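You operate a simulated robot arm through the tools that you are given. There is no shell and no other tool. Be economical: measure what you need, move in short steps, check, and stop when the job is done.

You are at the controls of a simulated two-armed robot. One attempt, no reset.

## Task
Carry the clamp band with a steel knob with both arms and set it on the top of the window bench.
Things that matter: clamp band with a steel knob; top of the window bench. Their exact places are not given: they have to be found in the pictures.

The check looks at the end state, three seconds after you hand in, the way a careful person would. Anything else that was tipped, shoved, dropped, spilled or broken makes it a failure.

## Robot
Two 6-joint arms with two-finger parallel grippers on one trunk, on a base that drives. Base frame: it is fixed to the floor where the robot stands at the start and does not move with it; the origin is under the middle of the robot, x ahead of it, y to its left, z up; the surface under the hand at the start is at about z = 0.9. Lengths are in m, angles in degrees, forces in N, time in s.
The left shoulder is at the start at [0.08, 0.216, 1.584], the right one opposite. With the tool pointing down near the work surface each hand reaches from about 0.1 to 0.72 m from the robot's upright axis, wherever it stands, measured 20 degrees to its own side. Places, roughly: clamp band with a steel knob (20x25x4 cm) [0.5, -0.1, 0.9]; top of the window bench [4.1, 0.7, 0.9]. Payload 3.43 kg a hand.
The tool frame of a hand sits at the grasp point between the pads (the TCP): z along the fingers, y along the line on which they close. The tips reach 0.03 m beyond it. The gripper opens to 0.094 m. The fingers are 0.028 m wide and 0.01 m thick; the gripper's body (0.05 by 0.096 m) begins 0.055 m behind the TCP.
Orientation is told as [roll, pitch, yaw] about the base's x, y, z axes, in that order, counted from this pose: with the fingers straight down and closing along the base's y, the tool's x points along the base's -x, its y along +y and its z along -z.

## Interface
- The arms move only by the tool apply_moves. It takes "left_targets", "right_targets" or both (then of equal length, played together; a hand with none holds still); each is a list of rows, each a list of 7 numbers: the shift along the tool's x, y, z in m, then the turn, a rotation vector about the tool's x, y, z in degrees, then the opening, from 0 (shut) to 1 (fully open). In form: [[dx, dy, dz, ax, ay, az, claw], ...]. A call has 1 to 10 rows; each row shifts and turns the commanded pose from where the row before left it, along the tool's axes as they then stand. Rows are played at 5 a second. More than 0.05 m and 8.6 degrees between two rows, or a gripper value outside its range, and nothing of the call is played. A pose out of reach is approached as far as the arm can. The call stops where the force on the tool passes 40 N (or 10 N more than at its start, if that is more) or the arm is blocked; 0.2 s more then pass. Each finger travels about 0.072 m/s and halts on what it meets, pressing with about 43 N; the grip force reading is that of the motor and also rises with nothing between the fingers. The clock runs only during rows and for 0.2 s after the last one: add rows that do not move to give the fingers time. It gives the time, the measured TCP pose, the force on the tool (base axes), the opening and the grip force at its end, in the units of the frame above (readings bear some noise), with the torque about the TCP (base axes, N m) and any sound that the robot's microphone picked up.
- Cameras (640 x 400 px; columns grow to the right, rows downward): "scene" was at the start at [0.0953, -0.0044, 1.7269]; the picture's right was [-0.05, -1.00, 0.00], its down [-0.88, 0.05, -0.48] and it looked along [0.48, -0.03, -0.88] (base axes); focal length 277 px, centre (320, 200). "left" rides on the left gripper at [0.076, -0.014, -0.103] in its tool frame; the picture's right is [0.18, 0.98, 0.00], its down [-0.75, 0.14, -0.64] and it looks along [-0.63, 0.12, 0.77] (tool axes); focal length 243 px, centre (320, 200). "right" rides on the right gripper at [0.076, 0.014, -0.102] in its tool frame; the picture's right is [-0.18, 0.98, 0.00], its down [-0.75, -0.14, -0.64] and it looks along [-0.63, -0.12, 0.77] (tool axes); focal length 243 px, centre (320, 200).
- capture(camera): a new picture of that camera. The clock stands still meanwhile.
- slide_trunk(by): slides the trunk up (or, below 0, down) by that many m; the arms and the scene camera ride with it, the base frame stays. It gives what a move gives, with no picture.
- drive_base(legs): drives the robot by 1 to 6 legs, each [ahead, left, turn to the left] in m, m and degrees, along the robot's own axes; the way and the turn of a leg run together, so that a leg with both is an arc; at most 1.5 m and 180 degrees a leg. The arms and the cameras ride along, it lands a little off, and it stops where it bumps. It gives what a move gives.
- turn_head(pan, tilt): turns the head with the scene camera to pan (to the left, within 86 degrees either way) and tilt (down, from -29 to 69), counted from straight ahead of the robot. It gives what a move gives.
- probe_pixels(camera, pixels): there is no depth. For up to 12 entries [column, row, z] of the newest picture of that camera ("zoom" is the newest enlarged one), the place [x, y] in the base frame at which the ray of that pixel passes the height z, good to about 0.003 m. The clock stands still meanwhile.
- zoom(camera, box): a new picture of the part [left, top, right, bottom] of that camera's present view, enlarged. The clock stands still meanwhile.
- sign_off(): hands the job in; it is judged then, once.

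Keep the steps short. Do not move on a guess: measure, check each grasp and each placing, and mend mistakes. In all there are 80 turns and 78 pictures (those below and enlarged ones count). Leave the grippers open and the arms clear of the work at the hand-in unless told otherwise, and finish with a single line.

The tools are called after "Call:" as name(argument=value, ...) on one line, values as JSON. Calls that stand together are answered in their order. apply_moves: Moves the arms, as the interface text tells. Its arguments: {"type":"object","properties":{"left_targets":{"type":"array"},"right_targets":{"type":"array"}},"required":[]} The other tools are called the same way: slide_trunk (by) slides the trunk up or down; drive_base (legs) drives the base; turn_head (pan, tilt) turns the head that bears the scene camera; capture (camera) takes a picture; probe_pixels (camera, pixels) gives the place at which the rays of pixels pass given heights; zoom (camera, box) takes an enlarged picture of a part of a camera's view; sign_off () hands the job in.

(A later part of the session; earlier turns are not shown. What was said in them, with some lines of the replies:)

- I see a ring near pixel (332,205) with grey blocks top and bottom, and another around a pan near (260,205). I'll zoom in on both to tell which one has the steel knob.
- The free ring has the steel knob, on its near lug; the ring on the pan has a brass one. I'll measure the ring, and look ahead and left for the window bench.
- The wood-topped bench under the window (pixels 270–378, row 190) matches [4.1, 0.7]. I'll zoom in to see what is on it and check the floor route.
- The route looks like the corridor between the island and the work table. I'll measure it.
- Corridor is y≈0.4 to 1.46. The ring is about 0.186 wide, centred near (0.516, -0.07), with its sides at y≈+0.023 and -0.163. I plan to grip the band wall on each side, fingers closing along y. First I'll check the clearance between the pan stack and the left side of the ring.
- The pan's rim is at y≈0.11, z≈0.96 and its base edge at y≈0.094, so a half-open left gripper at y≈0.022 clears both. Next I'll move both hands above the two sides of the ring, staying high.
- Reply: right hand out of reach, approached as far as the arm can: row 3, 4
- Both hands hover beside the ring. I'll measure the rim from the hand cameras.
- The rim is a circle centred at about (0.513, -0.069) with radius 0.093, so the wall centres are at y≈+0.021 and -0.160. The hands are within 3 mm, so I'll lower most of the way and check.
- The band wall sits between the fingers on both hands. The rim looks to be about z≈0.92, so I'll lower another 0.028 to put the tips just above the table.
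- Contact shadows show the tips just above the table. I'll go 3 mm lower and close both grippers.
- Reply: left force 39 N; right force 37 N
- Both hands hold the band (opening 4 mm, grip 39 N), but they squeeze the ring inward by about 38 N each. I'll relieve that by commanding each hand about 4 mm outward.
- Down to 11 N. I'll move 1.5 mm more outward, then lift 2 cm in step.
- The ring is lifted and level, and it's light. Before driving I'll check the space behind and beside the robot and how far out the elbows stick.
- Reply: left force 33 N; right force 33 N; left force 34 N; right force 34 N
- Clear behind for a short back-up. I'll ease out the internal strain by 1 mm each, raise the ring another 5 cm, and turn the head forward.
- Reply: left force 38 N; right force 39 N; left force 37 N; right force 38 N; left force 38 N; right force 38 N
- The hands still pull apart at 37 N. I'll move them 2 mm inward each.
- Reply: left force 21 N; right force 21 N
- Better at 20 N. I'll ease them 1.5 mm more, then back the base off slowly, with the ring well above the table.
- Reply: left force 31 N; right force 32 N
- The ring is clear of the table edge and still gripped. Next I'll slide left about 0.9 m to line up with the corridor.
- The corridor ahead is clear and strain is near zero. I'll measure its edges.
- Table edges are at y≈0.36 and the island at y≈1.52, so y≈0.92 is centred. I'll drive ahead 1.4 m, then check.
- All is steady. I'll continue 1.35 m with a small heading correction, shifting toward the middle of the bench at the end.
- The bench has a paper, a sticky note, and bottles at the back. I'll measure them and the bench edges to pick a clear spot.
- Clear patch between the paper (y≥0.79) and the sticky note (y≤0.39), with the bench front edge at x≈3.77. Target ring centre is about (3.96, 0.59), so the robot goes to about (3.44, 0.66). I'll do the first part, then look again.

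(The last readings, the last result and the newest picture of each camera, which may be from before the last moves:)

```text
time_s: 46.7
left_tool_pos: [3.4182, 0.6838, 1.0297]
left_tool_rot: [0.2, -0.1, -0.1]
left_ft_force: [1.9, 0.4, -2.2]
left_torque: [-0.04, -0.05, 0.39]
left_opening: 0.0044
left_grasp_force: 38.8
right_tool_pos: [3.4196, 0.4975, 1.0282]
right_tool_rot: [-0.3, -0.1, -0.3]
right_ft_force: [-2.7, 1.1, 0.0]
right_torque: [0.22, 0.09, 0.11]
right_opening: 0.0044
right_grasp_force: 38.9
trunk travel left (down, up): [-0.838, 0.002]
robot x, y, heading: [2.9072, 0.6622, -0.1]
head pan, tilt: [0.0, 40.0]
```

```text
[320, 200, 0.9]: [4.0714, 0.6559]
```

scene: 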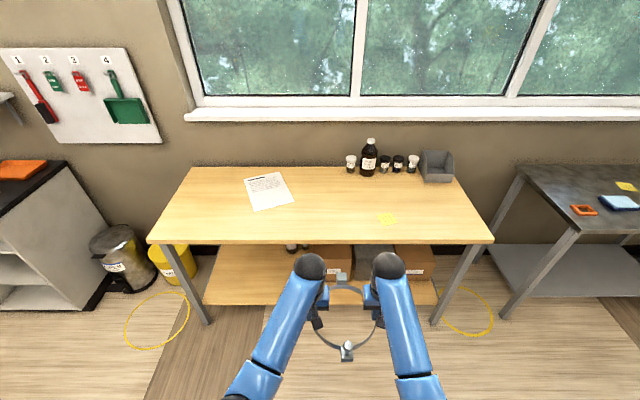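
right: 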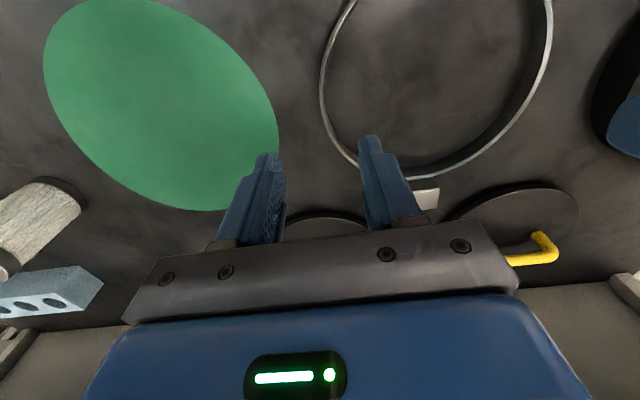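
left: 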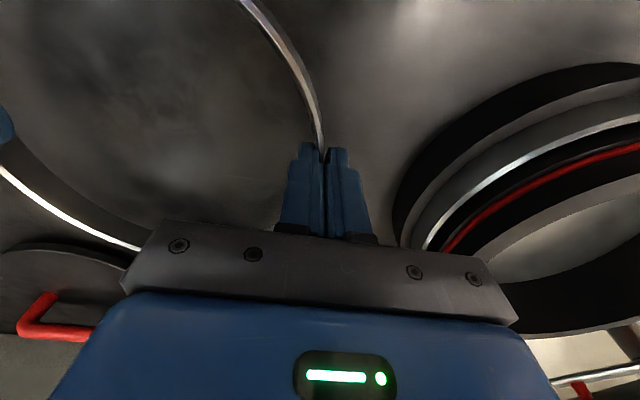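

I'll use parallax between the two views to check the bench height.

Call:
probe_pixels(camera="scene", pixels=[[148, 240, 0.9], [148, 240, 0.86], [148, 240, 0.95], [493, 240, 0.9], [256, 210, 0.9], [293, 201, 0.9], [293, 201, 0.95], [279, 173, 0.9], [378, 216, 0.9], [396, 223, 0.9], [378, 216, 0.95], [368, 175, 0.9]])

```text
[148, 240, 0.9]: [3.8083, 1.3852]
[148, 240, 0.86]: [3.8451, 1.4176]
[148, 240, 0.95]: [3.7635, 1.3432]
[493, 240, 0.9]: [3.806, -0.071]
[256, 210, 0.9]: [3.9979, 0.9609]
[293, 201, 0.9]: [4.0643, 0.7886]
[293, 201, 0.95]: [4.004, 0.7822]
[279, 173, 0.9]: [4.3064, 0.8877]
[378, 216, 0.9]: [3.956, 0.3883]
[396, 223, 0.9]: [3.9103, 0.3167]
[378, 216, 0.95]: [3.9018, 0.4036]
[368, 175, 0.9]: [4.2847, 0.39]
```

Consistent with a bench top at z≈0.90 and front edge x≈3.80. I'll drive the remaining 0.55 m; the ring bottom is at about 0.99, so it passes over the edge.

Call:
drive_base(legs=[[0.3, 0, 0.1], [0.25, 0, 0]])

Call:
turn_head(pan=0, tilt=60)

Call:
capture(camera="scene")

Call:
capture(camera="left")

Call:
capture(camera="right")

```text
time_s: 50.1
left_tool_pos: [3.9677, 0.6796, 1.0291]
left_tool_rot: [0.3, -0.3, -0.1]
left_ft_force: [2.1, -0.1, -0.9]
left_torque: [-0.07, -0.09, 0.44]
left_opening: 0.0046
left_grasp_force: 38.4
right_tool_pos: [3.9696, 0.4916, 1.0296]
right_tool_rot: [-0.3, -0.2, -0.5]
right_ft_force: [-3.1, -0.2, 0.2]
right_torque: [0.25, 0.02, 0.08]
right_opening: 0.0045
right_grasp_force: 38.9
trunk travel left (down, up): [-0.838, 0.002]
robot x, y, heading: [3.4553, 0.6588, -0.3]
head pan, tilt: [0.0, 40.0]
```

```text
time_s: 51.0
left_tool_pos: [3.9732, 0.6795, 1.0275]
left_tool_rot: [0.4, 0.0, -0.2]
left_ft_force: [2.2, -0.7, -1.8]
left_torque: [0.02, 0.01, 0.37]
left_opening: 0.0044
left_grasp_force: 39.3
right_tool_pos: [3.9726, 0.4919, 1.0263]
right_tool_rot: [-0.3, 0.1, -0.5]
right_ft_force: [-2.0, 0.3, 0.0]
right_torque: [0.25, 0.03, 0.05]
right_opening: 0.0042
right_grasp_force: 38.7
trunk travel left (down, up): [-0.838, 0.002]
robot x, y, heading: [3.457, 0.6556, -0.2]
head pan, tilt: [0.0, 60.0]
```

```text
44 pictures are left
```

scene: 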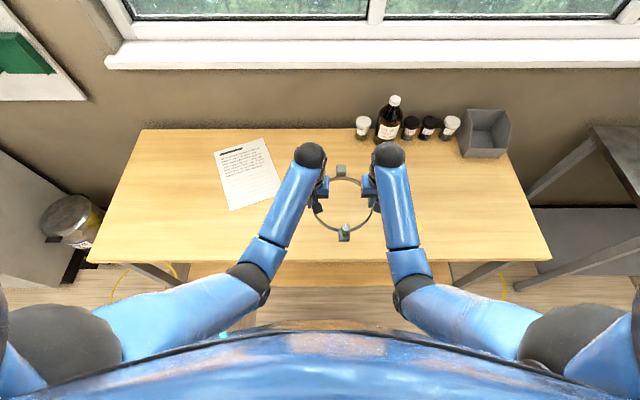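

```text
43 pictures are left
```

left: 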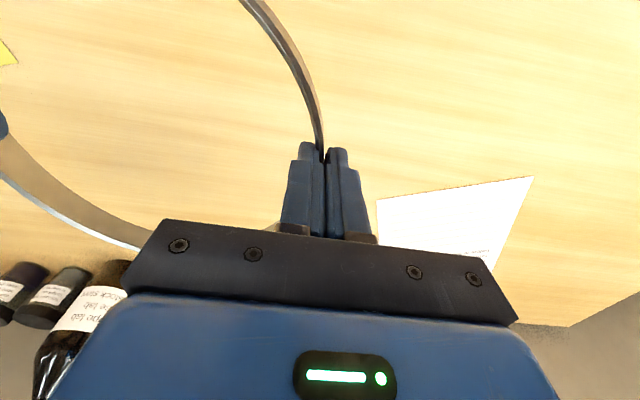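

```text
42 pictures are left
```

right: 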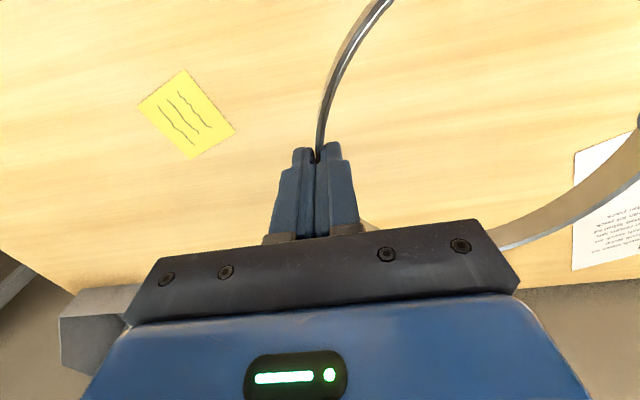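

The ring is over the bench between the paper and the note. I'll check the bench front and paper positions from here before lowering.

Call:
probe_pixels(camera="scene", pixels=[[88, 263, 0.9], [551, 260, 0.9], [320, 261, 0.9], [345, 240, 0.995], [280, 190, 0.9], [233, 210, 0.9], [343, 172, 1.0], [345, 228, 1.04]])

Call:
probe_pixels(camera="left", pixels=[[378, 199, 0.9], [535, 176, 0.9], [3, 62, 0.9]])

Call:
probe_pixels(camera="right", pixels=[[236, 130, 0.9], [184, 70, 0.9], [577, 150, 0.9]])

```text
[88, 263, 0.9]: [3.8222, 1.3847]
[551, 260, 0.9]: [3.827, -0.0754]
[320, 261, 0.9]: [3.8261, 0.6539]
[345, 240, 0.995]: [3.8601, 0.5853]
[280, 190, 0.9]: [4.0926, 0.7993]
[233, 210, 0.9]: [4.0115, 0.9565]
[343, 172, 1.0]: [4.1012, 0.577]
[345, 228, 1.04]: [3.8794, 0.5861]
```

```text
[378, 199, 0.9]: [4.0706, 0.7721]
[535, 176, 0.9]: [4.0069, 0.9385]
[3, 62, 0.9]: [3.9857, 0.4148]
```

```text
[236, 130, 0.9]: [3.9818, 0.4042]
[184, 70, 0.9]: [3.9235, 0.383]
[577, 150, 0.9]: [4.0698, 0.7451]
```

The near lug is only about 2 cm inside the bench edge (x≈3.826), so I'll nudge the base 5 cm ahead.

Call:
drive_base(legs=[[0.05, 0, 0.2]])

Call:
apply_moves(left_targets=[[0, 0, 0.02, 0, 0, 0, 0], [0, 0, 0.02, 0, 0, 0, 0], [0, 0, 0.02, 0, 0, 0, 0], [0, 0, 0.015, 0, 0, 0, 0], [0, 0, 0, 0, 0, 0, 0]], right_targets=[[0, 0, 0.02, 0, 0, 0, 0], [0, 0, 0.02, 0, 0, 0, 0], [0, 0, 0.02, 0, 0, 0, 0], [0, 0, 0.015, 0, 0, 0, 0], [0, 0, 0, 0, 0, 0, 0]])

Call:
capture(camera="scene")

Call:
capture(camera="left")

```text
time_s: 51.9
left_tool_pos: [4.0134, 0.6795, 1.0316]
left_tool_rot: [0.4, -0.6, 0.0]
left_ft_force: [1.7, 0.4, -1.2]
left_torque: [0.0, -0.08, 0.36]
left_opening: 0.0043
left_grasp_force: 38.9
right_tool_pos: [4.0148, 0.4924, 1.0314]
right_tool_rot: [-0.3, -0.5, -0.4]
right_ft_force: [-2.6, -0.4, 1.7]
right_torque: [0.23, -0.05, 0.09]
right_opening: 0.0041
right_grasp_force: 39.1
trunk travel left (down, up): [-0.838, 0.002]
robot x, y, heading: [3.5078, 0.655, -0.6]
head pan, tilt: [0.0, 60.0]
```

```text
time_s: 53.1
left_tool_pos: [4.022, 0.6801, 0.9512]
left_tool_rot: [0.4, 0.0, 0.0]
left_ft_force: [3.4, -7.4, -4.3]
left_torque: [0.24, -0.07, 0.42]
left_opening: 0.0041
left_grasp_force: 38.7
right_tool_pos: [4.0246, 0.4947, 0.9506]
right_tool_rot: [-0.3, 0.1, -0.3]
right_ft_force: [-3.9, 7.8, 3.2]
right_torque: [0.52, 0.12, 0.16]
right_opening: 0.0044
right_grasp_force: 39.4
trunk travel left (down, up): [-0.838, 0.002]
robot x, y, heading: [3.5082, 0.6553, -0.4]
head pan, tilt: [0.0, 60.0]
```

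```text
41 pictures are left
```

scene: 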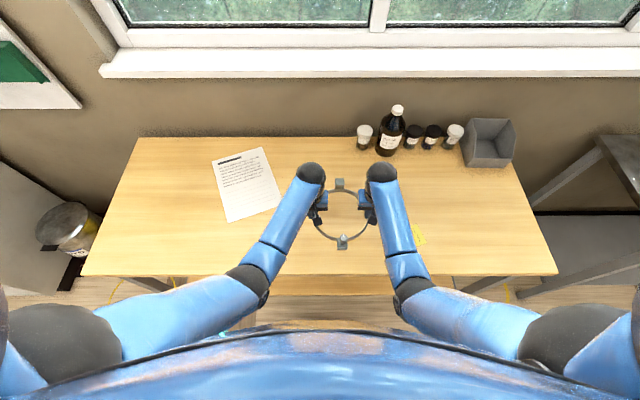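

```text
40 pictures are left
```

left: 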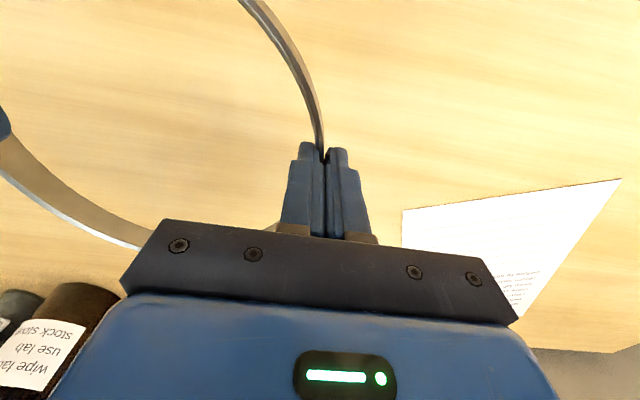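

Well placed, about 17 mm above contact. I'll lower in small steps and watch the vertical force.

Call:
apply_moves(left_targets=[[0, 0, 0.004, 0, 0, 0, 0], [0, 0, 0.004, 0, 0, 0, 0], [0, 0, 0.004, 0, 0, 0, 0], [0, 0, 0, 0, 0, 0, 0]], right_targets=[[0, 0, 0.004, 0, 0, 0, 0], [0, 0, 0.004, 0, 0, 0, 0], [0, 0, 0.004, 0, 0, 0, 0], [0, 0, 0, 0, 0, 0, 0]])

Call:
apply_moves(left_targets=[[0, 0, 0.002, 0, 0, 0, 0], [0, 0, 0, 0, 0, 0, 0]], right_targets=[[0, 0, 0.002, 0, 0, 0, 0], [0, 0, 0, 0, 0, 0, 0]])

Call:
zoom(camera="left", box=[160, 50, 480, 250])

```text
time_s: 54.1
left_tool_pos: [4.0213, 0.68, 0.9395]
left_tool_rot: [0.3, 0.0, 0.0]
left_ft_force: [2.7, -5.4, -1.6]
left_torque: [-0.27, 0.01, 0.45]
left_opening: 0.0043
left_grasp_force: 39.0
right_tool_pos: [4.0222, 0.4933, 0.9386]
right_tool_rot: [-0.2, 0.2, -0.4]
right_ft_force: [-3.4, 5.5, -0.7]
right_torque: [0.3, -0.01, 0.16]
right_opening: 0.0042
right_grasp_force: 38.4
trunk travel left (down, up): [-0.838, 0.002]
robot x, y, heading: [3.5092, 0.6578, -0.2]
head pan, tilt: [0.0, 60.0]
```

```text
time_s: 54.7
left_tool_pos: [4.0215, 0.68, 0.9364]
left_tool_rot: [0.2, 0.0, 0.1]
left_ft_force: [4.4, -7.4, -0.5]
left_torque: [-0.3, -0.13, 0.59]
left_opening: 0.0044
left_grasp_force: 38.7
right_tool_pos: [4.0228, 0.4928, 0.9365]
right_tool_rot: [-0.3, 0.2, -0.4]
right_ft_force: [-4.9, 6.8, -2.3]
right_torque: [0.3, 0.11, 0.3]
right_opening: 0.0044
right_grasp_force: 39.1
trunk travel left (down, up): [-0.838, 0.002]
robot x, y, heading: [3.5069, 0.6589, -0.0]
head pan, tilt: [0.0, 60.0]
```

```text
2.00 times, centred on (320, 150) of left
```

zoom: 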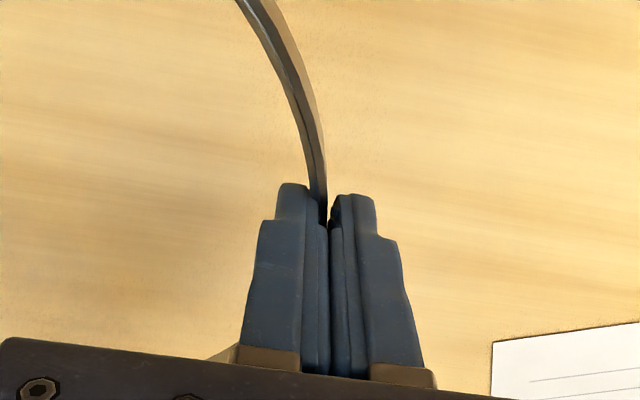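

No clear contact yet. I'll go down in 2 mm steps.

Call:
apply_moves(left_targets=[[0, 0, 0.002, 0, 0, 0, 0], [0, 0, 0, 0, 0, 0, 0]], right_targets=[[0, 0, 0.002, 0, 0, 0, 0], [0, 0, 0, 0, 0, 0, 0]])

Call:
apply_moves(left_targets=[[0, 0, 0.002, 0, 0, 0, 0], [0, 0, 0, 0, 0, 0, 0]], right_targets=[[0, 0, 0.002, 0, 0, 0, 0], [0, 0, 0, 0, 0, 0, 0]])

Call:
zoom(camera="left", box=[160, 50, 480, 250])

```text
time_s: 55.3
left_tool_pos: [4.0211, 0.6793, 0.9343]
left_tool_rot: [0.3, -0.1, -0.1]
left_ft_force: [3.5, -10.4, -1.1]
left_torque: [-0.28, -0.53, 0.51]
left_opening: 0.004
left_grasp_force: 39.2
right_tool_pos: [4.0236, 0.4935, 0.9343]
right_tool_rot: [-0.4, 0.2, -0.3]
right_ft_force: [-4.8, 10.5, 0.5]
right_torque: [0.38, 0.5, 0.26]
right_opening: 0.0043
right_grasp_force: 38.8
trunk travel left (down, up): [-0.838, 0.002]
robot x, y, heading: [3.5123, 0.6616, -0.3]
head pan, tilt: [0.0, 60.0]
```

```text
time_s: 55.9
left_tool_pos: [4.0203, 0.6791, 0.9342]
left_tool_rot: [0.2, 0.0, 0.0]
left_ft_force: [5.4, -13.5, -0.8]
left_torque: [-0.36, -0.01, 0.61]
left_opening: 0.0043
left_grasp_force: 39.5
right_tool_pos: [4.0231, 0.4935, 0.9336]
right_tool_rot: [-0.2, 0.1, -0.3]
right_ft_force: [-6.3, 13.9, -0.8]
right_torque: [0.47, -0.01, 0.34]
right_opening: 0.0044
right_grasp_force: 39.1
trunk travel left (down, up): [-0.838, 0.002]
robot x, y, heading: [3.5098, 0.6583, -0.5]
head pan, tilt: [0.0, 60.0]
```

```text
2.00 times, centred on (320, 150) of left
```

zoom: 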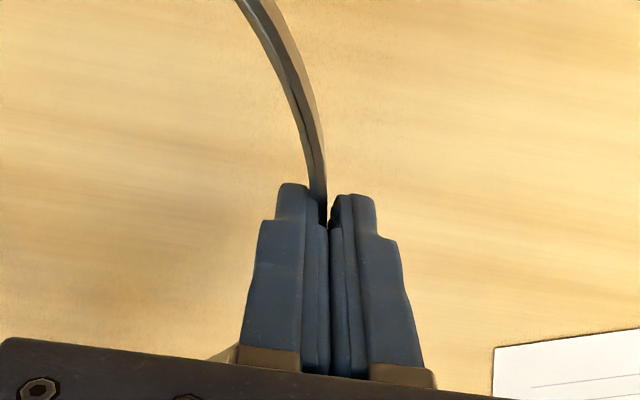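

Call:
apply_moves(left_targets=[[0, 0, 0.002, 0, 0, 0, 0], [0, 0, 0, 0, 0, 0, 0]], right_targets=[[0, 0, 0.002, 0, 0, 0, 0], [0, 0, 0, 0, 0, 0, 0]])

Call:
apply_moves(left_targets=[[0, 0, 0.002, 0, 0, 0, 0], [0, 0, 0, 0, 0, 0, 0]], right_targets=[[0, 0, 0.002, 0, 0, 0, 0], [0, 0, 0, 0, 0, 0, 0]])

Call:
zoom(camera="right", box=[160, 50, 640, 350])

Call:
zoom(camera="scene", box=[280, 160, 408, 260])

```text
time_s: 56.5
left_tool_pos: [4.0218, 0.6801, 0.9311]
left_tool_rot: [0.2, -0.1, 0.0]
left_ft_force: [3.2, -23.0, -2.2]
left_torque: [-0.45, -0.2, 0.4]
left_opening: 0.0044
left_grasp_force: 39.4
right_tool_pos: [4.0218, 0.4928, 0.9315]
right_tool_rot: [-0.2, 0.0, -0.4]
right_ft_force: [-3.3, 21.1, -0.4]
right_torque: [0.62, 0.23, 0.17]
right_opening: 0.0042
right_grasp_force: 38.9
trunk travel left (down, up): [-0.838, 0.002]
robot x, y, heading: [3.5093, 0.6578, -0.6]
head pan, tilt: [0.0, 60.0]
```

```text
time_s: 57.1
left_tool_pos: [4.0207, 0.6797, 0.9303]
left_tool_rot: [0.2, 0.0, -0.1]
left_ft_force: [2.4, -24.4, -1.0]
left_torque: [-0.51, 0.01, 0.36]
left_opening: 0.0044
left_grasp_force: 38.7
right_tool_pos: [4.0234, 0.4927, 0.9301]
right_tool_rot: [-0.1, 0.0, -0.3]
right_ft_force: [-2.9, 24.7, 0.0]
right_torque: [0.65, 0.0, 0.21]
right_opening: 0.0045
right_grasp_force: 38.7
trunk travel left (down, up): [-0.838, 0.002]
robot x, y, heading: [3.5097, 0.6543, -0.1]
head pan, tilt: [0.0, 60.0]
```

```text
1.33 times, centred on (400, 200) of right
```

zoom: 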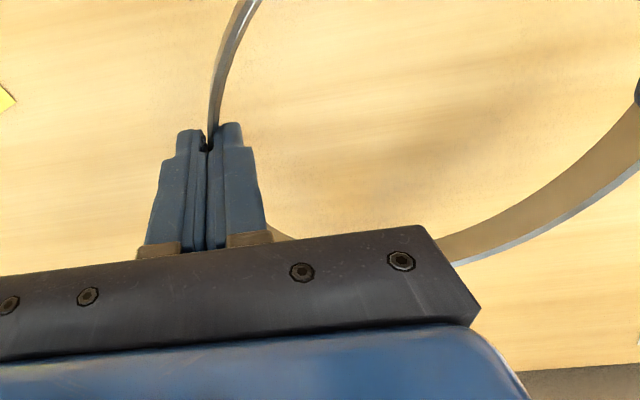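

```text
4.00 times, centred on (344, 210) of scene
```

zoom: 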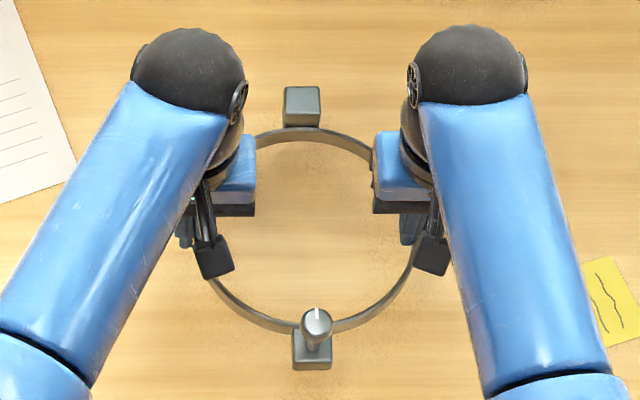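

Still no vertical contact, so the bench is a little lower than 0.90. I'll ease the strain by 1 mm each and keep lowering gently.

Call:
apply_moves(left_targets=[[0, -0.001, 0.002, 0, 0, 0, 0], [0, 0, 0.003, 0, 0, 0, 0], [0, 0, 0, 0, 0, 0, 0]], right_targets=[[0, 0.001, 0.002, 0, 0, 0, 0], [0, 0, 0.003, 0, 0, 0, 0], [0, 0, 0, 0, 0, 0, 0]])

Call:
apply_moves(left_targets=[[0, 0, 0.002, 0, 0, 0, 0], [0, 0, 0.002, 0, 0, 0, 0], [0, 0, 0, 0, 0, 0, 0]], right_targets=[[0, 0, 0.002, 0, 0, 0, 0], [0, 0, 0.002, 0, 0, 0, 0], [0, 0, 0, 0, 0, 0, 0]])

Call:
capture(camera="left")

```text
time_s: 57.9
left_tool_pos: [4.0218, 0.6806, 0.9242]
left_tool_rot: [0.3, 0.1, 0.1]
left_ft_force: [3.8, -12.4, -3.8]
left_torque: [0.01, -0.39, 0.3]
left_opening: 0.0042
left_grasp_force: 39.3
right_tool_pos: [4.0235, 0.4922, 0.9245]
right_tool_rot: [-0.3, 0.2, -0.4]
right_ft_force: [-3.3, 13.2, 2.0]
right_torque: [0.59, 0.36, 0.18]
right_opening: 0.0043
right_grasp_force: 39.1
trunk travel left (down, up): [-0.838, 0.002]
robot x, y, heading: [3.507, 0.6578, -0.2]
head pan, tilt: [0.0, 60.0]
```

```text
time_s: 58.7
left_tool_pos: [4.0209, 0.6802, 0.9206]
left_tool_rot: [0.3, -0.1, -0.1]
left_ft_force: [2.8, -13.8, -2.1]
left_torque: [-0.34, 0.44, 0.39]
left_opening: 0.0043
left_grasp_force: 39.0
right_tool_pos: [4.0221, 0.4935, 0.9217]
right_tool_rot: [-0.3, 0.1, -0.4]
right_ft_force: [-2.9, 14.5, 0.0]
right_torque: [0.55, -0.45, 0.21]
right_opening: 0.0047
right_grasp_force: 39.1
trunk travel left (down, up): [-0.838, 0.002]
robot x, y, heading: [3.5096, 0.6596, -0.3]
head pan, tilt: [0.0, 60.0]
```

```text
35 pictures are left
```

left: 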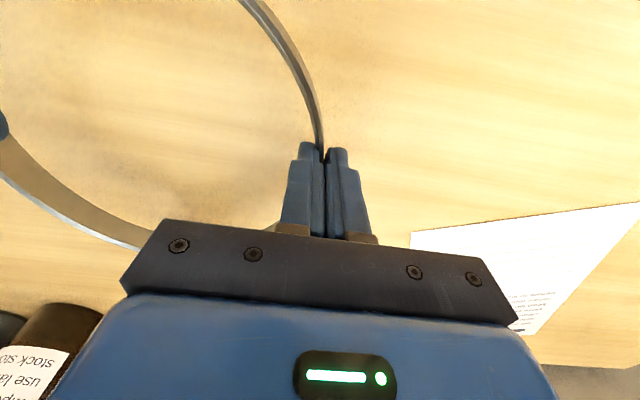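

I'll triangulate the bench height from the paper corner, now at (410,232) and earlier at (378,199).

Call:
probe_pixels(camera="left", pixels=[[410, 232, 0.9], [410, 232, 0.88], [410, 232, 0.86], [410, 232, 0.84]])

```text
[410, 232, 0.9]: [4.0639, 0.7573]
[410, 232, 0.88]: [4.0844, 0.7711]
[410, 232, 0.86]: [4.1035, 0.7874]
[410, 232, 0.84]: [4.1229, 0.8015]
```

Bench top estimates to about z≈0.86, so contact should come near TCP z≈0.895. I'll keep lowering in small rows; the motion stops on force.

Call:
apply_moves(left_targets=[[0, 0, 0.003, 0, 0, 0, 0], [0, 0, 0.003, 0, 0, 0, 0], [0, 0, 0.003, 0, 0, 0, 0], [0, 0, 0, 0, 0, 0, 0]], right_targets=[[0, 0, 0.003, 0, 0, 0, 0], [0, 0, 0.003, 0, 0, 0, 0], [0, 0, 0.003, 0, 0, 0, 0], [0, 0, 0, 0, 0, 0, 0]])

Call:
apply_moves(left_targets=[[0, 0, 0.002, 0, 0, 0, 0], [0, 0, 0.002, 0, 0, 0, 0], [0, 0, 0, 0, 0, 0, 0]], right_targets=[[0, 0, 0.002, 0, 0, 0, 0], [0, 0, 0.002, 0, 0, 0, 0], [0, 0, 0, 0, 0, 0, 0]])

Call:
zoom(camera="left", box=[160, 0, 480, 200])

```text
time_s: 59.7
left_tool_pos: [4.0217, 0.6803, 0.9121]
left_tool_rot: [0.4, 0.0, 0.0]
left_ft_force: [3.5, 1.6, -2.5]
left_torque: [-0.01, -0.11, 0.43]
left_opening: 0.0044
left_grasp_force: 39.3
right_tool_pos: [4.0233, 0.4932, 0.9117]
right_tool_rot: [-0.4, 0.1, -0.3]
right_ft_force: [-3.1, -1.5, 0.3]
right_torque: [0.24, 0.11, 0.16]
right_opening: 0.0045
right_grasp_force: 38.9
trunk travel left (down, up): [-0.838, 0.002]
robot x, y, heading: [3.5114, 0.6594, -0.1]
head pan, tilt: [0.0, 60.0]
```

```text
time_s: 60.5
left_tool_pos: [4.0206, 0.6788, 0.9083]
left_tool_rot: [0.4, 0.0, 0.0]
left_ft_force: [2.6, 4.0, -4.0]
left_torque: [0.43, -0.33, 0.38]
left_opening: 0.0043
left_grasp_force: 38.3
right_tool_pos: [4.0225, 0.4935, 0.908]
right_tool_rot: [-0.4, 0.1, -0.4]
right_ft_force: [-3.0, -4.7, 1.8]
right_torque: [0.15, 0.37, 0.06]
right_opening: 0.0043
right_grasp_force: 38.6
trunk travel left (down, up): [-0.838, 0.002]
robot x, y, heading: [3.5092, 0.6629, -0.2]
head pan, tilt: [0.0, 60.0]
```

```text
2.00 times, centred on (320, 100) of left
```

zoom: 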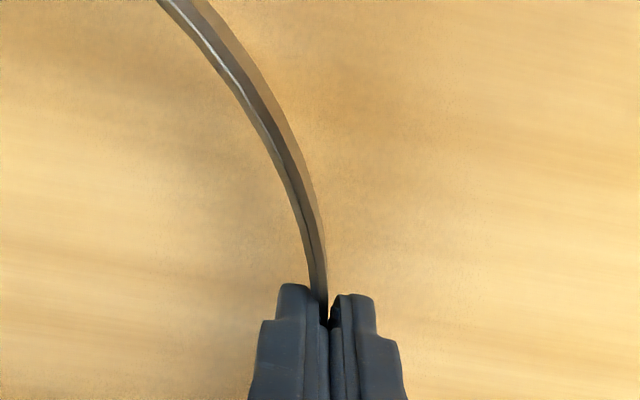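

Shadow is approaching beneath the band. I'll continue in small steps.

Call:
apply_moves(left_targets=[[0, 0, 0.002, 0, 0, 0, 0], [0, 0, 0.002, 0, 0, 0, 0], [0, 0, 0, 0, 0, 0, 0]], right_targets=[[0, 0, 0.002, 0, 0, 0, 0], [0, 0, 0.002, 0, 0, 0, 0], [0, 0, 0, 0, 0, 0, 0]])

Call:
apply_moves(left_targets=[[0, 0, 0.002, 0, 0, 0, 0], [0, 0, 0.002, 0, 0, 0, 0], [0, 0, 0, 0, 0, 0, 0]], right_targets=[[0, 0, 0.002, 0, 0, 0, 0], [0, 0, 0.002, 0, 0, 0, 0], [0, 0, 0, 0, 0, 0, 0]])

Call:
zoom(camera="left", box=[160, 0, 480, 200])

```text
time_s: 61.3
left_tool_pos: [4.0205, 0.6799, 0.9041]
left_tool_rot: [0.5, 0.0, -0.1]
left_ft_force: [1.9, 14.7, -0.8]
left_torque: [0.08, 0.16, 0.42]
left_opening: 0.0045
left_grasp_force: 38.6
right_tool_pos: [4.022, 0.4932, 0.9043]
right_tool_rot: [-0.3, 0.0, -0.3]
right_ft_force: [-2.7, -15.7, -0.4]
right_torque: [-0.17, -0.18, 0.06]
right_opening: 0.0044
right_grasp_force: 38.1
trunk travel left (down, up): [-0.838, 0.002]
robot x, y, heading: [3.5053, 0.6554, -0.2]
head pan, tilt: [0.0, 60.0]
```

```text
time_s: 62.1
left_tool_pos: [4.0208, 0.6798, 0.9003]
left_tool_rot: [0.3, -0.1, 0.0]
left_ft_force: [0.3, 14.1, -1.9]
left_torque: [0.33, -0.14, 0.26]
left_opening: 0.0046
left_grasp_force: 38.9
right_tool_pos: [4.0223, 0.4922, 0.8984]
right_tool_rot: [-0.3, 0.0, -0.4]
right_ft_force: [-1.2, -14.6, 0.9]
right_torque: [-0.09, 0.16, -0.15]
right_opening: 0.0044
right_grasp_force: 38.7
trunk travel left (down, up): [-0.838, 0.002]
robot x, y, heading: [3.5104, 0.6606, -0.3]
head pan, tilt: [0.0, 60.0]
```

```text
2.00 times, centred on (320, 100) of left
```

zoom: 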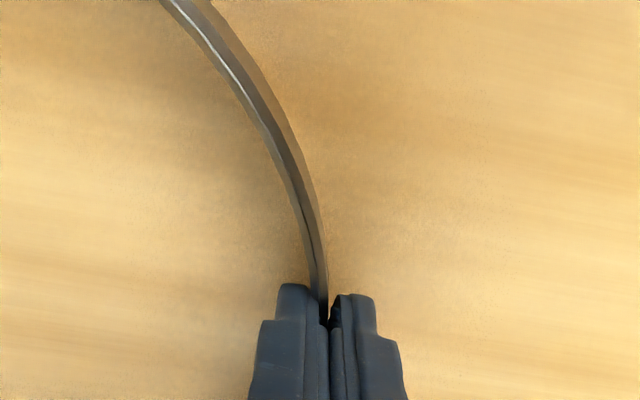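

Still free. I'll relieve 0.5 mm outward and keep going down.

Call:
apply_moves(left_targets=[[0, 0.0005, 0.002, 0, 0, 0, 0], [0, 0, 0.002, 0, 0, 0, 0], [0, 0, 0, 0, 0, 0, 0]], right_targets=[[0, -0.0005, 0.002, 0, 0, 0, 0], [0, 0, 0.002, 0, 0, 0, 0], [0, 0, 0, 0, 0, 0, 0]])

Call:
apply_moves(left_targets=[[0, 0, 0.002, 0, 0, 0, 0], [0, 0, 0.002, 0, 0, 0, 0], [0, 0, 0, 0, 0, 0, 0]], right_targets=[[0, 0, 0.002, 0, 0, 0, 0], [0, 0, 0.002, 0, 0, 0, 0], [0, 0, 0, 0, 0, 0, 0]])

Call:
zoom(camera="left", box=[160, 0, 480, 200])

```text
time_s: 62.9
left_tool_pos: [4.0216, 0.6794, 0.8961]
left_tool_rot: [0.4, 0.0, 0.0]
left_ft_force: [2.0, 6.3, -3.6]
left_torque: [0.51, 0.09, 0.28]
left_opening: 0.0042
left_grasp_force: 38.9
right_tool_pos: [4.0219, 0.4923, 0.8958]
right_tool_rot: [-0.3, 0.1, -0.3]
right_ft_force: [-1.2, -7.7, 3.0]
right_torque: [0.04, -0.08, -0.12]
right_opening: 0.0043
right_grasp_force: 39.4
trunk travel left (down, up): [-0.838, 0.002]
robot x, y, heading: [3.5113, 0.6619, -0.2]
head pan, tilt: [0.0, 60.0]
```

```text
time_s: 63.7
left_tool_pos: [4.0206, 0.6809, 0.8942]
left_tool_rot: [0.1, -0.1, 0.1]
left_ft_force: [5.1, 3.6, 2.1]
left_torque: [0.0, 0.89, 0.53]
left_opening: 0.0047
left_grasp_force: 38.6
right_tool_pos: [4.0234, 0.4935, 0.8942]
right_tool_rot: [-0.3, -0.2, -0.4]
right_ft_force: [-0.8, -7.4, 22.8]
right_torque: [0.02, 0.57, 0.13]
right_opening: 0.0042
right_grasp_force: 38.6
trunk travel left (down, up): [-0.838, 0.002]
robot x, y, heading: [3.5082, 0.6538, 0.0]
head pan, tilt: [0.0, 60.0]
```

```text
2.00 times, centred on (320, 100) of left
```

zoom: 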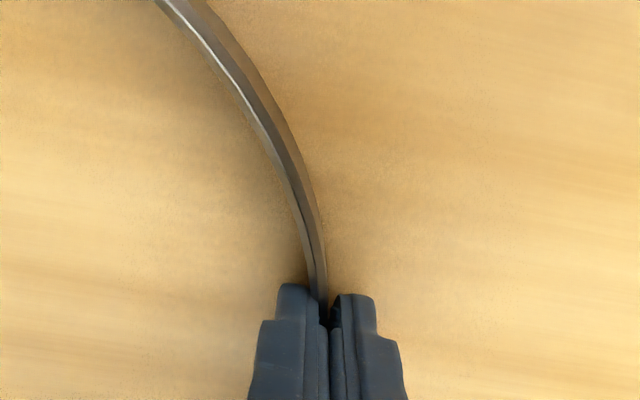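

Contact: total upward force jumped to about 25 N, mostly on the right hand. I'll raise the right 1 mm to balance and read again.

Call:
apply_moves(left_targets=[[0, 0, 0.0005, 0, 0, 0, 0], [0, 0, 0, 0, 0, 0, 0]], right_targets=[[0, 0, -0.001, 0, 0, 0, 0], [0, 0, 0, 0, 0, 0, 0]])

Call:
zoom(camera="right", box=[160, 0, 480, 200])

Call:
zoom(camera="scene", box=[280, 160, 408, 260])

```text
time_s: 64.3
left_tool_pos: [4.0203, 0.6793, 0.8946]
left_tool_rot: [0.3, -0.3, 0.0]
left_ft_force: [0.4, 11.5, 22.4]
left_torque: [0.1, 0.78, 0.38]
left_opening: 0.0044
left_grasp_force: 38.7
right_tool_pos: [4.022, 0.4927, 0.8934]
right_tool_rot: [-0.4, -0.3, -0.4]
right_ft_force: [7.1, -10.6, 12.2]
right_torque: [-0.07, -0.6, 0.0]
right_opening: 0.0046
right_grasp_force: 38.2
trunk travel left (down, up): [-0.838, 0.002]
robot x, y, heading: [3.5058, 0.6541, -0.4]
head pan, tilt: [0.0, 60.0]
```

```text
2.00 times, centred on (320, 100) of right
```

zoom: 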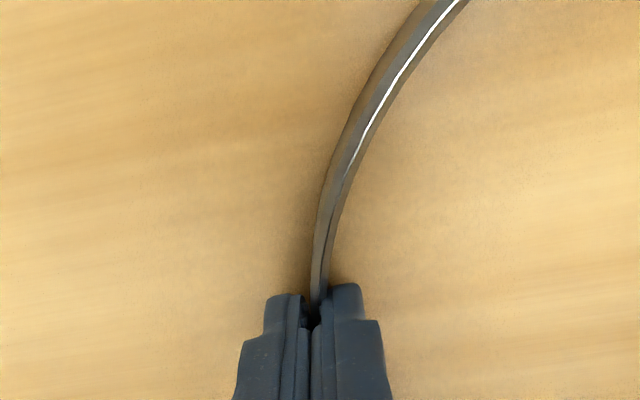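

```text
4.00 times, centred on (344, 210) of scene
```

zoom: 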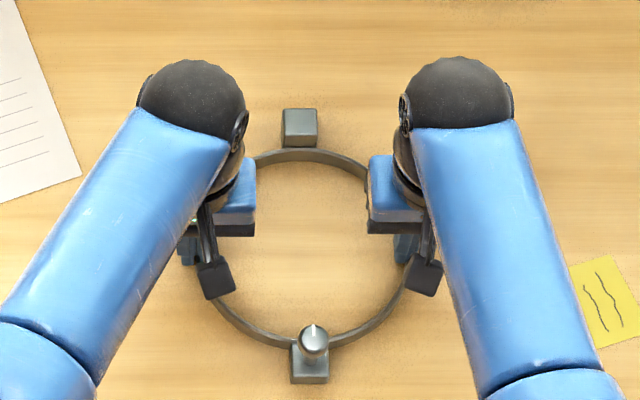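

Both sides now bear on the bench. I'll raise the hands 0.5 mm to cut the push, then open gradually.

Call:
apply_moves(left_targets=[[0, 0, -0.0006, 0, 0, 0, 0], [0, 0, 0, 0, 0, 0, 0.1], [0, 0, 0, 0, 0, 0, 0.25], [0, 0, 0, 0, 0, 0, 0.4], [0, 0, 0, 0, 0, 0, 0.4], [0, 0, 0, 0, 0, 0, 0.4]], right_targets=[[0, 0, -0.0003, 0, 0, 0, 0], [0, 0, 0, 0, 0, 0, 0.1], [0, 0, 0, 0, 0, 0, 0.25], [0, 0, 0, 0, 0, 0, 0.4], [0, 0, 0, 0, 0, 0, 0.4], [0, 0, 0, 0, 0, 0, 0.4]])

Call:
capture(camera="left")

Call:
capture(camera="right")

```text
time_s: 65.7
left_tool_pos: [4.0225, 0.679, 0.8909]
left_tool_rot: [0.2, 0.0, -0.1]
left_ft_force: [0.4, -0.5, 0.4]
left_torque: [0.0, -0.03, 0.02]
left_opening: 0.0377
left_grasp_force: 0.1
right_tool_pos: [4.023, 0.4927, 0.8915]
right_tool_rot: [-0.2, 0.2, -0.3]
right_ft_force: [0.5, -0.1, -0.1]
right_torque: [0.02, 0.0, 0.0]
right_opening: 0.0375
right_grasp_force: 0.1
trunk travel left (down, up): [-0.838, 0.002]
robot x, y, heading: [3.5101, 0.6593, -0.3]
head pan, tilt: [0.0, 60.0]
```

```text
29 pictures are left
```

left: 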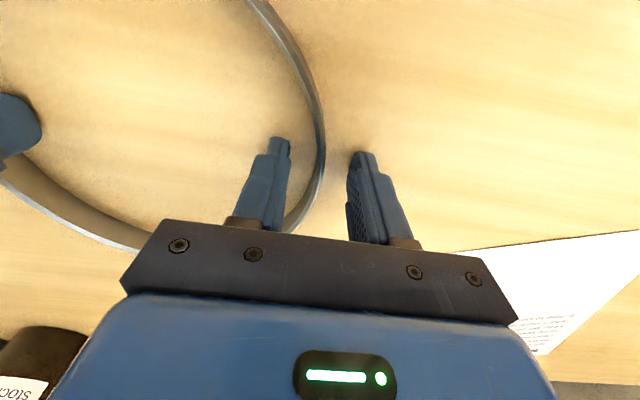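

```text
28 pictures are left
```

right: 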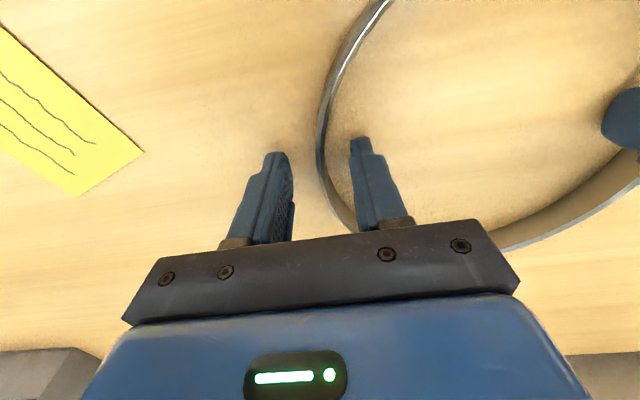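

The ring is released and resting, with both walls free between the fingers. I'll lift both hands straight up.

Call:
apply_moves(left_targets=[[0, 0, -0.02, 0, 0, 0, 0.4], [0, 0, -0.03, 0, 0, 0, 0.4], [0, 0, -0.04, 0, 0, 0, 0.5], [0, 0, -0.04, 0, 0, 0, 0.5], [0, 0, 0, 0, 0, 0, 0.5]], right_targets=[[0, 0, -0.02, 0, 0, 0, 0.4], [0, 0, -0.03, 0, 0, 0, 0.4], [0, 0, -0.04, 0, 0, 0, 0.5], [0, 0, -0.04, 0, 0, 0, 0.5], [0, 0, 0, 0, 0, 0, 0.5]])

Call:
capture(camera="scene")

```text
time_s: 66.9
left_tool_pos: [4.0216, 0.6781, 1.023]
left_tool_rot: [0.2, -0.1, 0.0]
left_ft_force: [0.1, -0.8, 0.5]
left_torque: [0.03, 0.03, 0.02]
left_opening: 0.0467
left_grasp_force: 0.0
right_tool_pos: [4.0205, 0.4904, 1.0247]
right_tool_rot: [-0.3, 0.0, -0.4]
right_ft_force: [0.3, -0.2, -0.5]
right_torque: [0.01, 0.02, -0.02]
right_opening: 0.0467
right_grasp_force: 0.2
trunk travel left (down, up): [-0.838, 0.002]
robot x, y, heading: [3.5127, 0.6551, -0.1]
head pan, tilt: [0.0, 60.0]
```

```text
27 pictures are left
```

scene: 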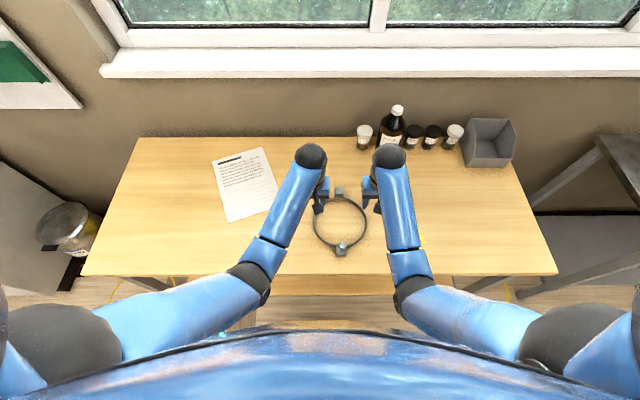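

The ring rests flat on the bench and the hands are well above it. I'll open the grippers fully, back the base away, and verify.

Call:
apply_moves(left_targets=[[0, 0.02, -0.02, 0, 0, 0, 1], [0, 0.02, 0, 0, 0, 0, 1], [0, 0, 0, 0, 0, 0, 1]], right_targets=[[0, -0.02, -0.02, 0, 0, 0, 1], [0, -0.02, 0, 0, 0, 0, 1], [0, 0, 0, 0, 0, 0, 1]])

Call:
drive_base(legs=[[-0.4, 0, 0]])

Call:
turn_head(pan=0, tilt=45)

Call:
zoom(camera="scene", box=[180, 100, 500, 300])

```text
time_s: 67.7
left_tool_pos: [4.0206, 0.7183, 1.0411]
left_tool_rot: [0.3, 0.0, 0.0]
left_ft_force: [-0.5, -0.2, -0.9]
left_torque: [0.02, -0.02, 0.01]
left_opening: 0.0938
left_grasp_force: 0.0
right_tool_pos: [4.0231, 0.4528, 1.0412]
right_tool_rot: [-0.3, 0.1, -0.4]
right_ft_force: [-0.5, -0.8, 0.0]
right_torque: [-0.02, 0.0, 0.02]
right_opening: 0.0939
right_grasp_force: 0.0
trunk travel left (down, up): [-0.838, 0.002]
robot x, y, heading: [3.5107, 0.6594, -0.1]
head pan, tilt: [0.0, 60.0]
```

```text
time_s: 70.2
left_tool_pos: [3.6197, 0.7155, 1.0407]
left_tool_rot: [0.3, 0.1, -0.9]
left_ft_force: [0.4, -0.6, 0.1]
left_torque: [0.01, 0.01, -0.02]
left_opening: 0.0943
left_grasp_force: 0.1
right_tool_pos: [3.6187, 0.4501, 1.0407]
right_tool_rot: [-0.3, 0.2, -1.2]
right_ft_force: [-0.3, -0.1, -0.5]
right_torque: [0.01, 0.01, -0.04]
right_opening: 0.0943
right_grasp_force: 0.1
trunk travel left (down, up): [-0.838, 0.002]
robot x, y, heading: [3.1031, 0.6597, -1.0]
head pan, tilt: [0.0, 60.0]
```

```text
time_s: 71.0
left_tool_pos: [3.6164, 0.716, 1.0399]
left_tool_rot: [0.3, 0.0, -0.9]
left_ft_force: [0.6, -0.7, 0.2]
left_torque: [0.06, -0.01, 0.02]
left_opening: 0.0938
left_grasp_force: 0.1
right_tool_pos: [3.6174, 0.4502, 1.0413]
right_tool_rot: [-0.3, 0.0, -1.2]
right_ft_force: [0.0, -0.5, 0.5]
right_torque: [-0.02, -0.01, 0.01]
right_opening: 0.094
right_grasp_force: 0.0
trunk travel left (down, up): [-0.838, 0.002]
robot x, y, heading: [3.1058, 0.6626, -1.2]
head pan, tilt: [0.0, 45.0]
```

```text
2.00 times, centred on (340, 200) of scene
```

zoom: 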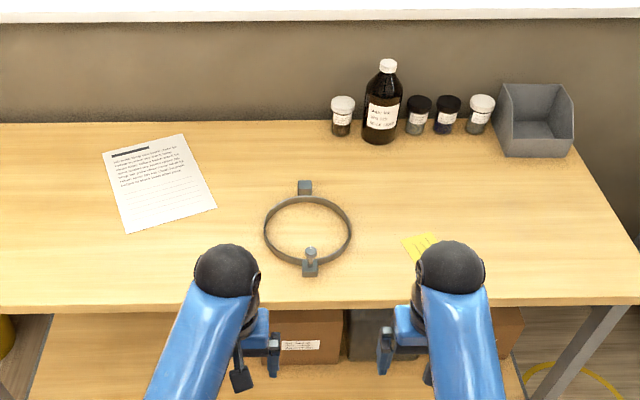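

The band lies flat and wholly on the bench top, nothing else has moved, and the grippers are open and clear. Handing in.

Call:
sign_off()

```text
The job is handed in.
```

The clamp band with the steel knob is on the top of the window bench, lying flat and clear of the paper, sticky note and bottles, and I saw nothing else disturbed.
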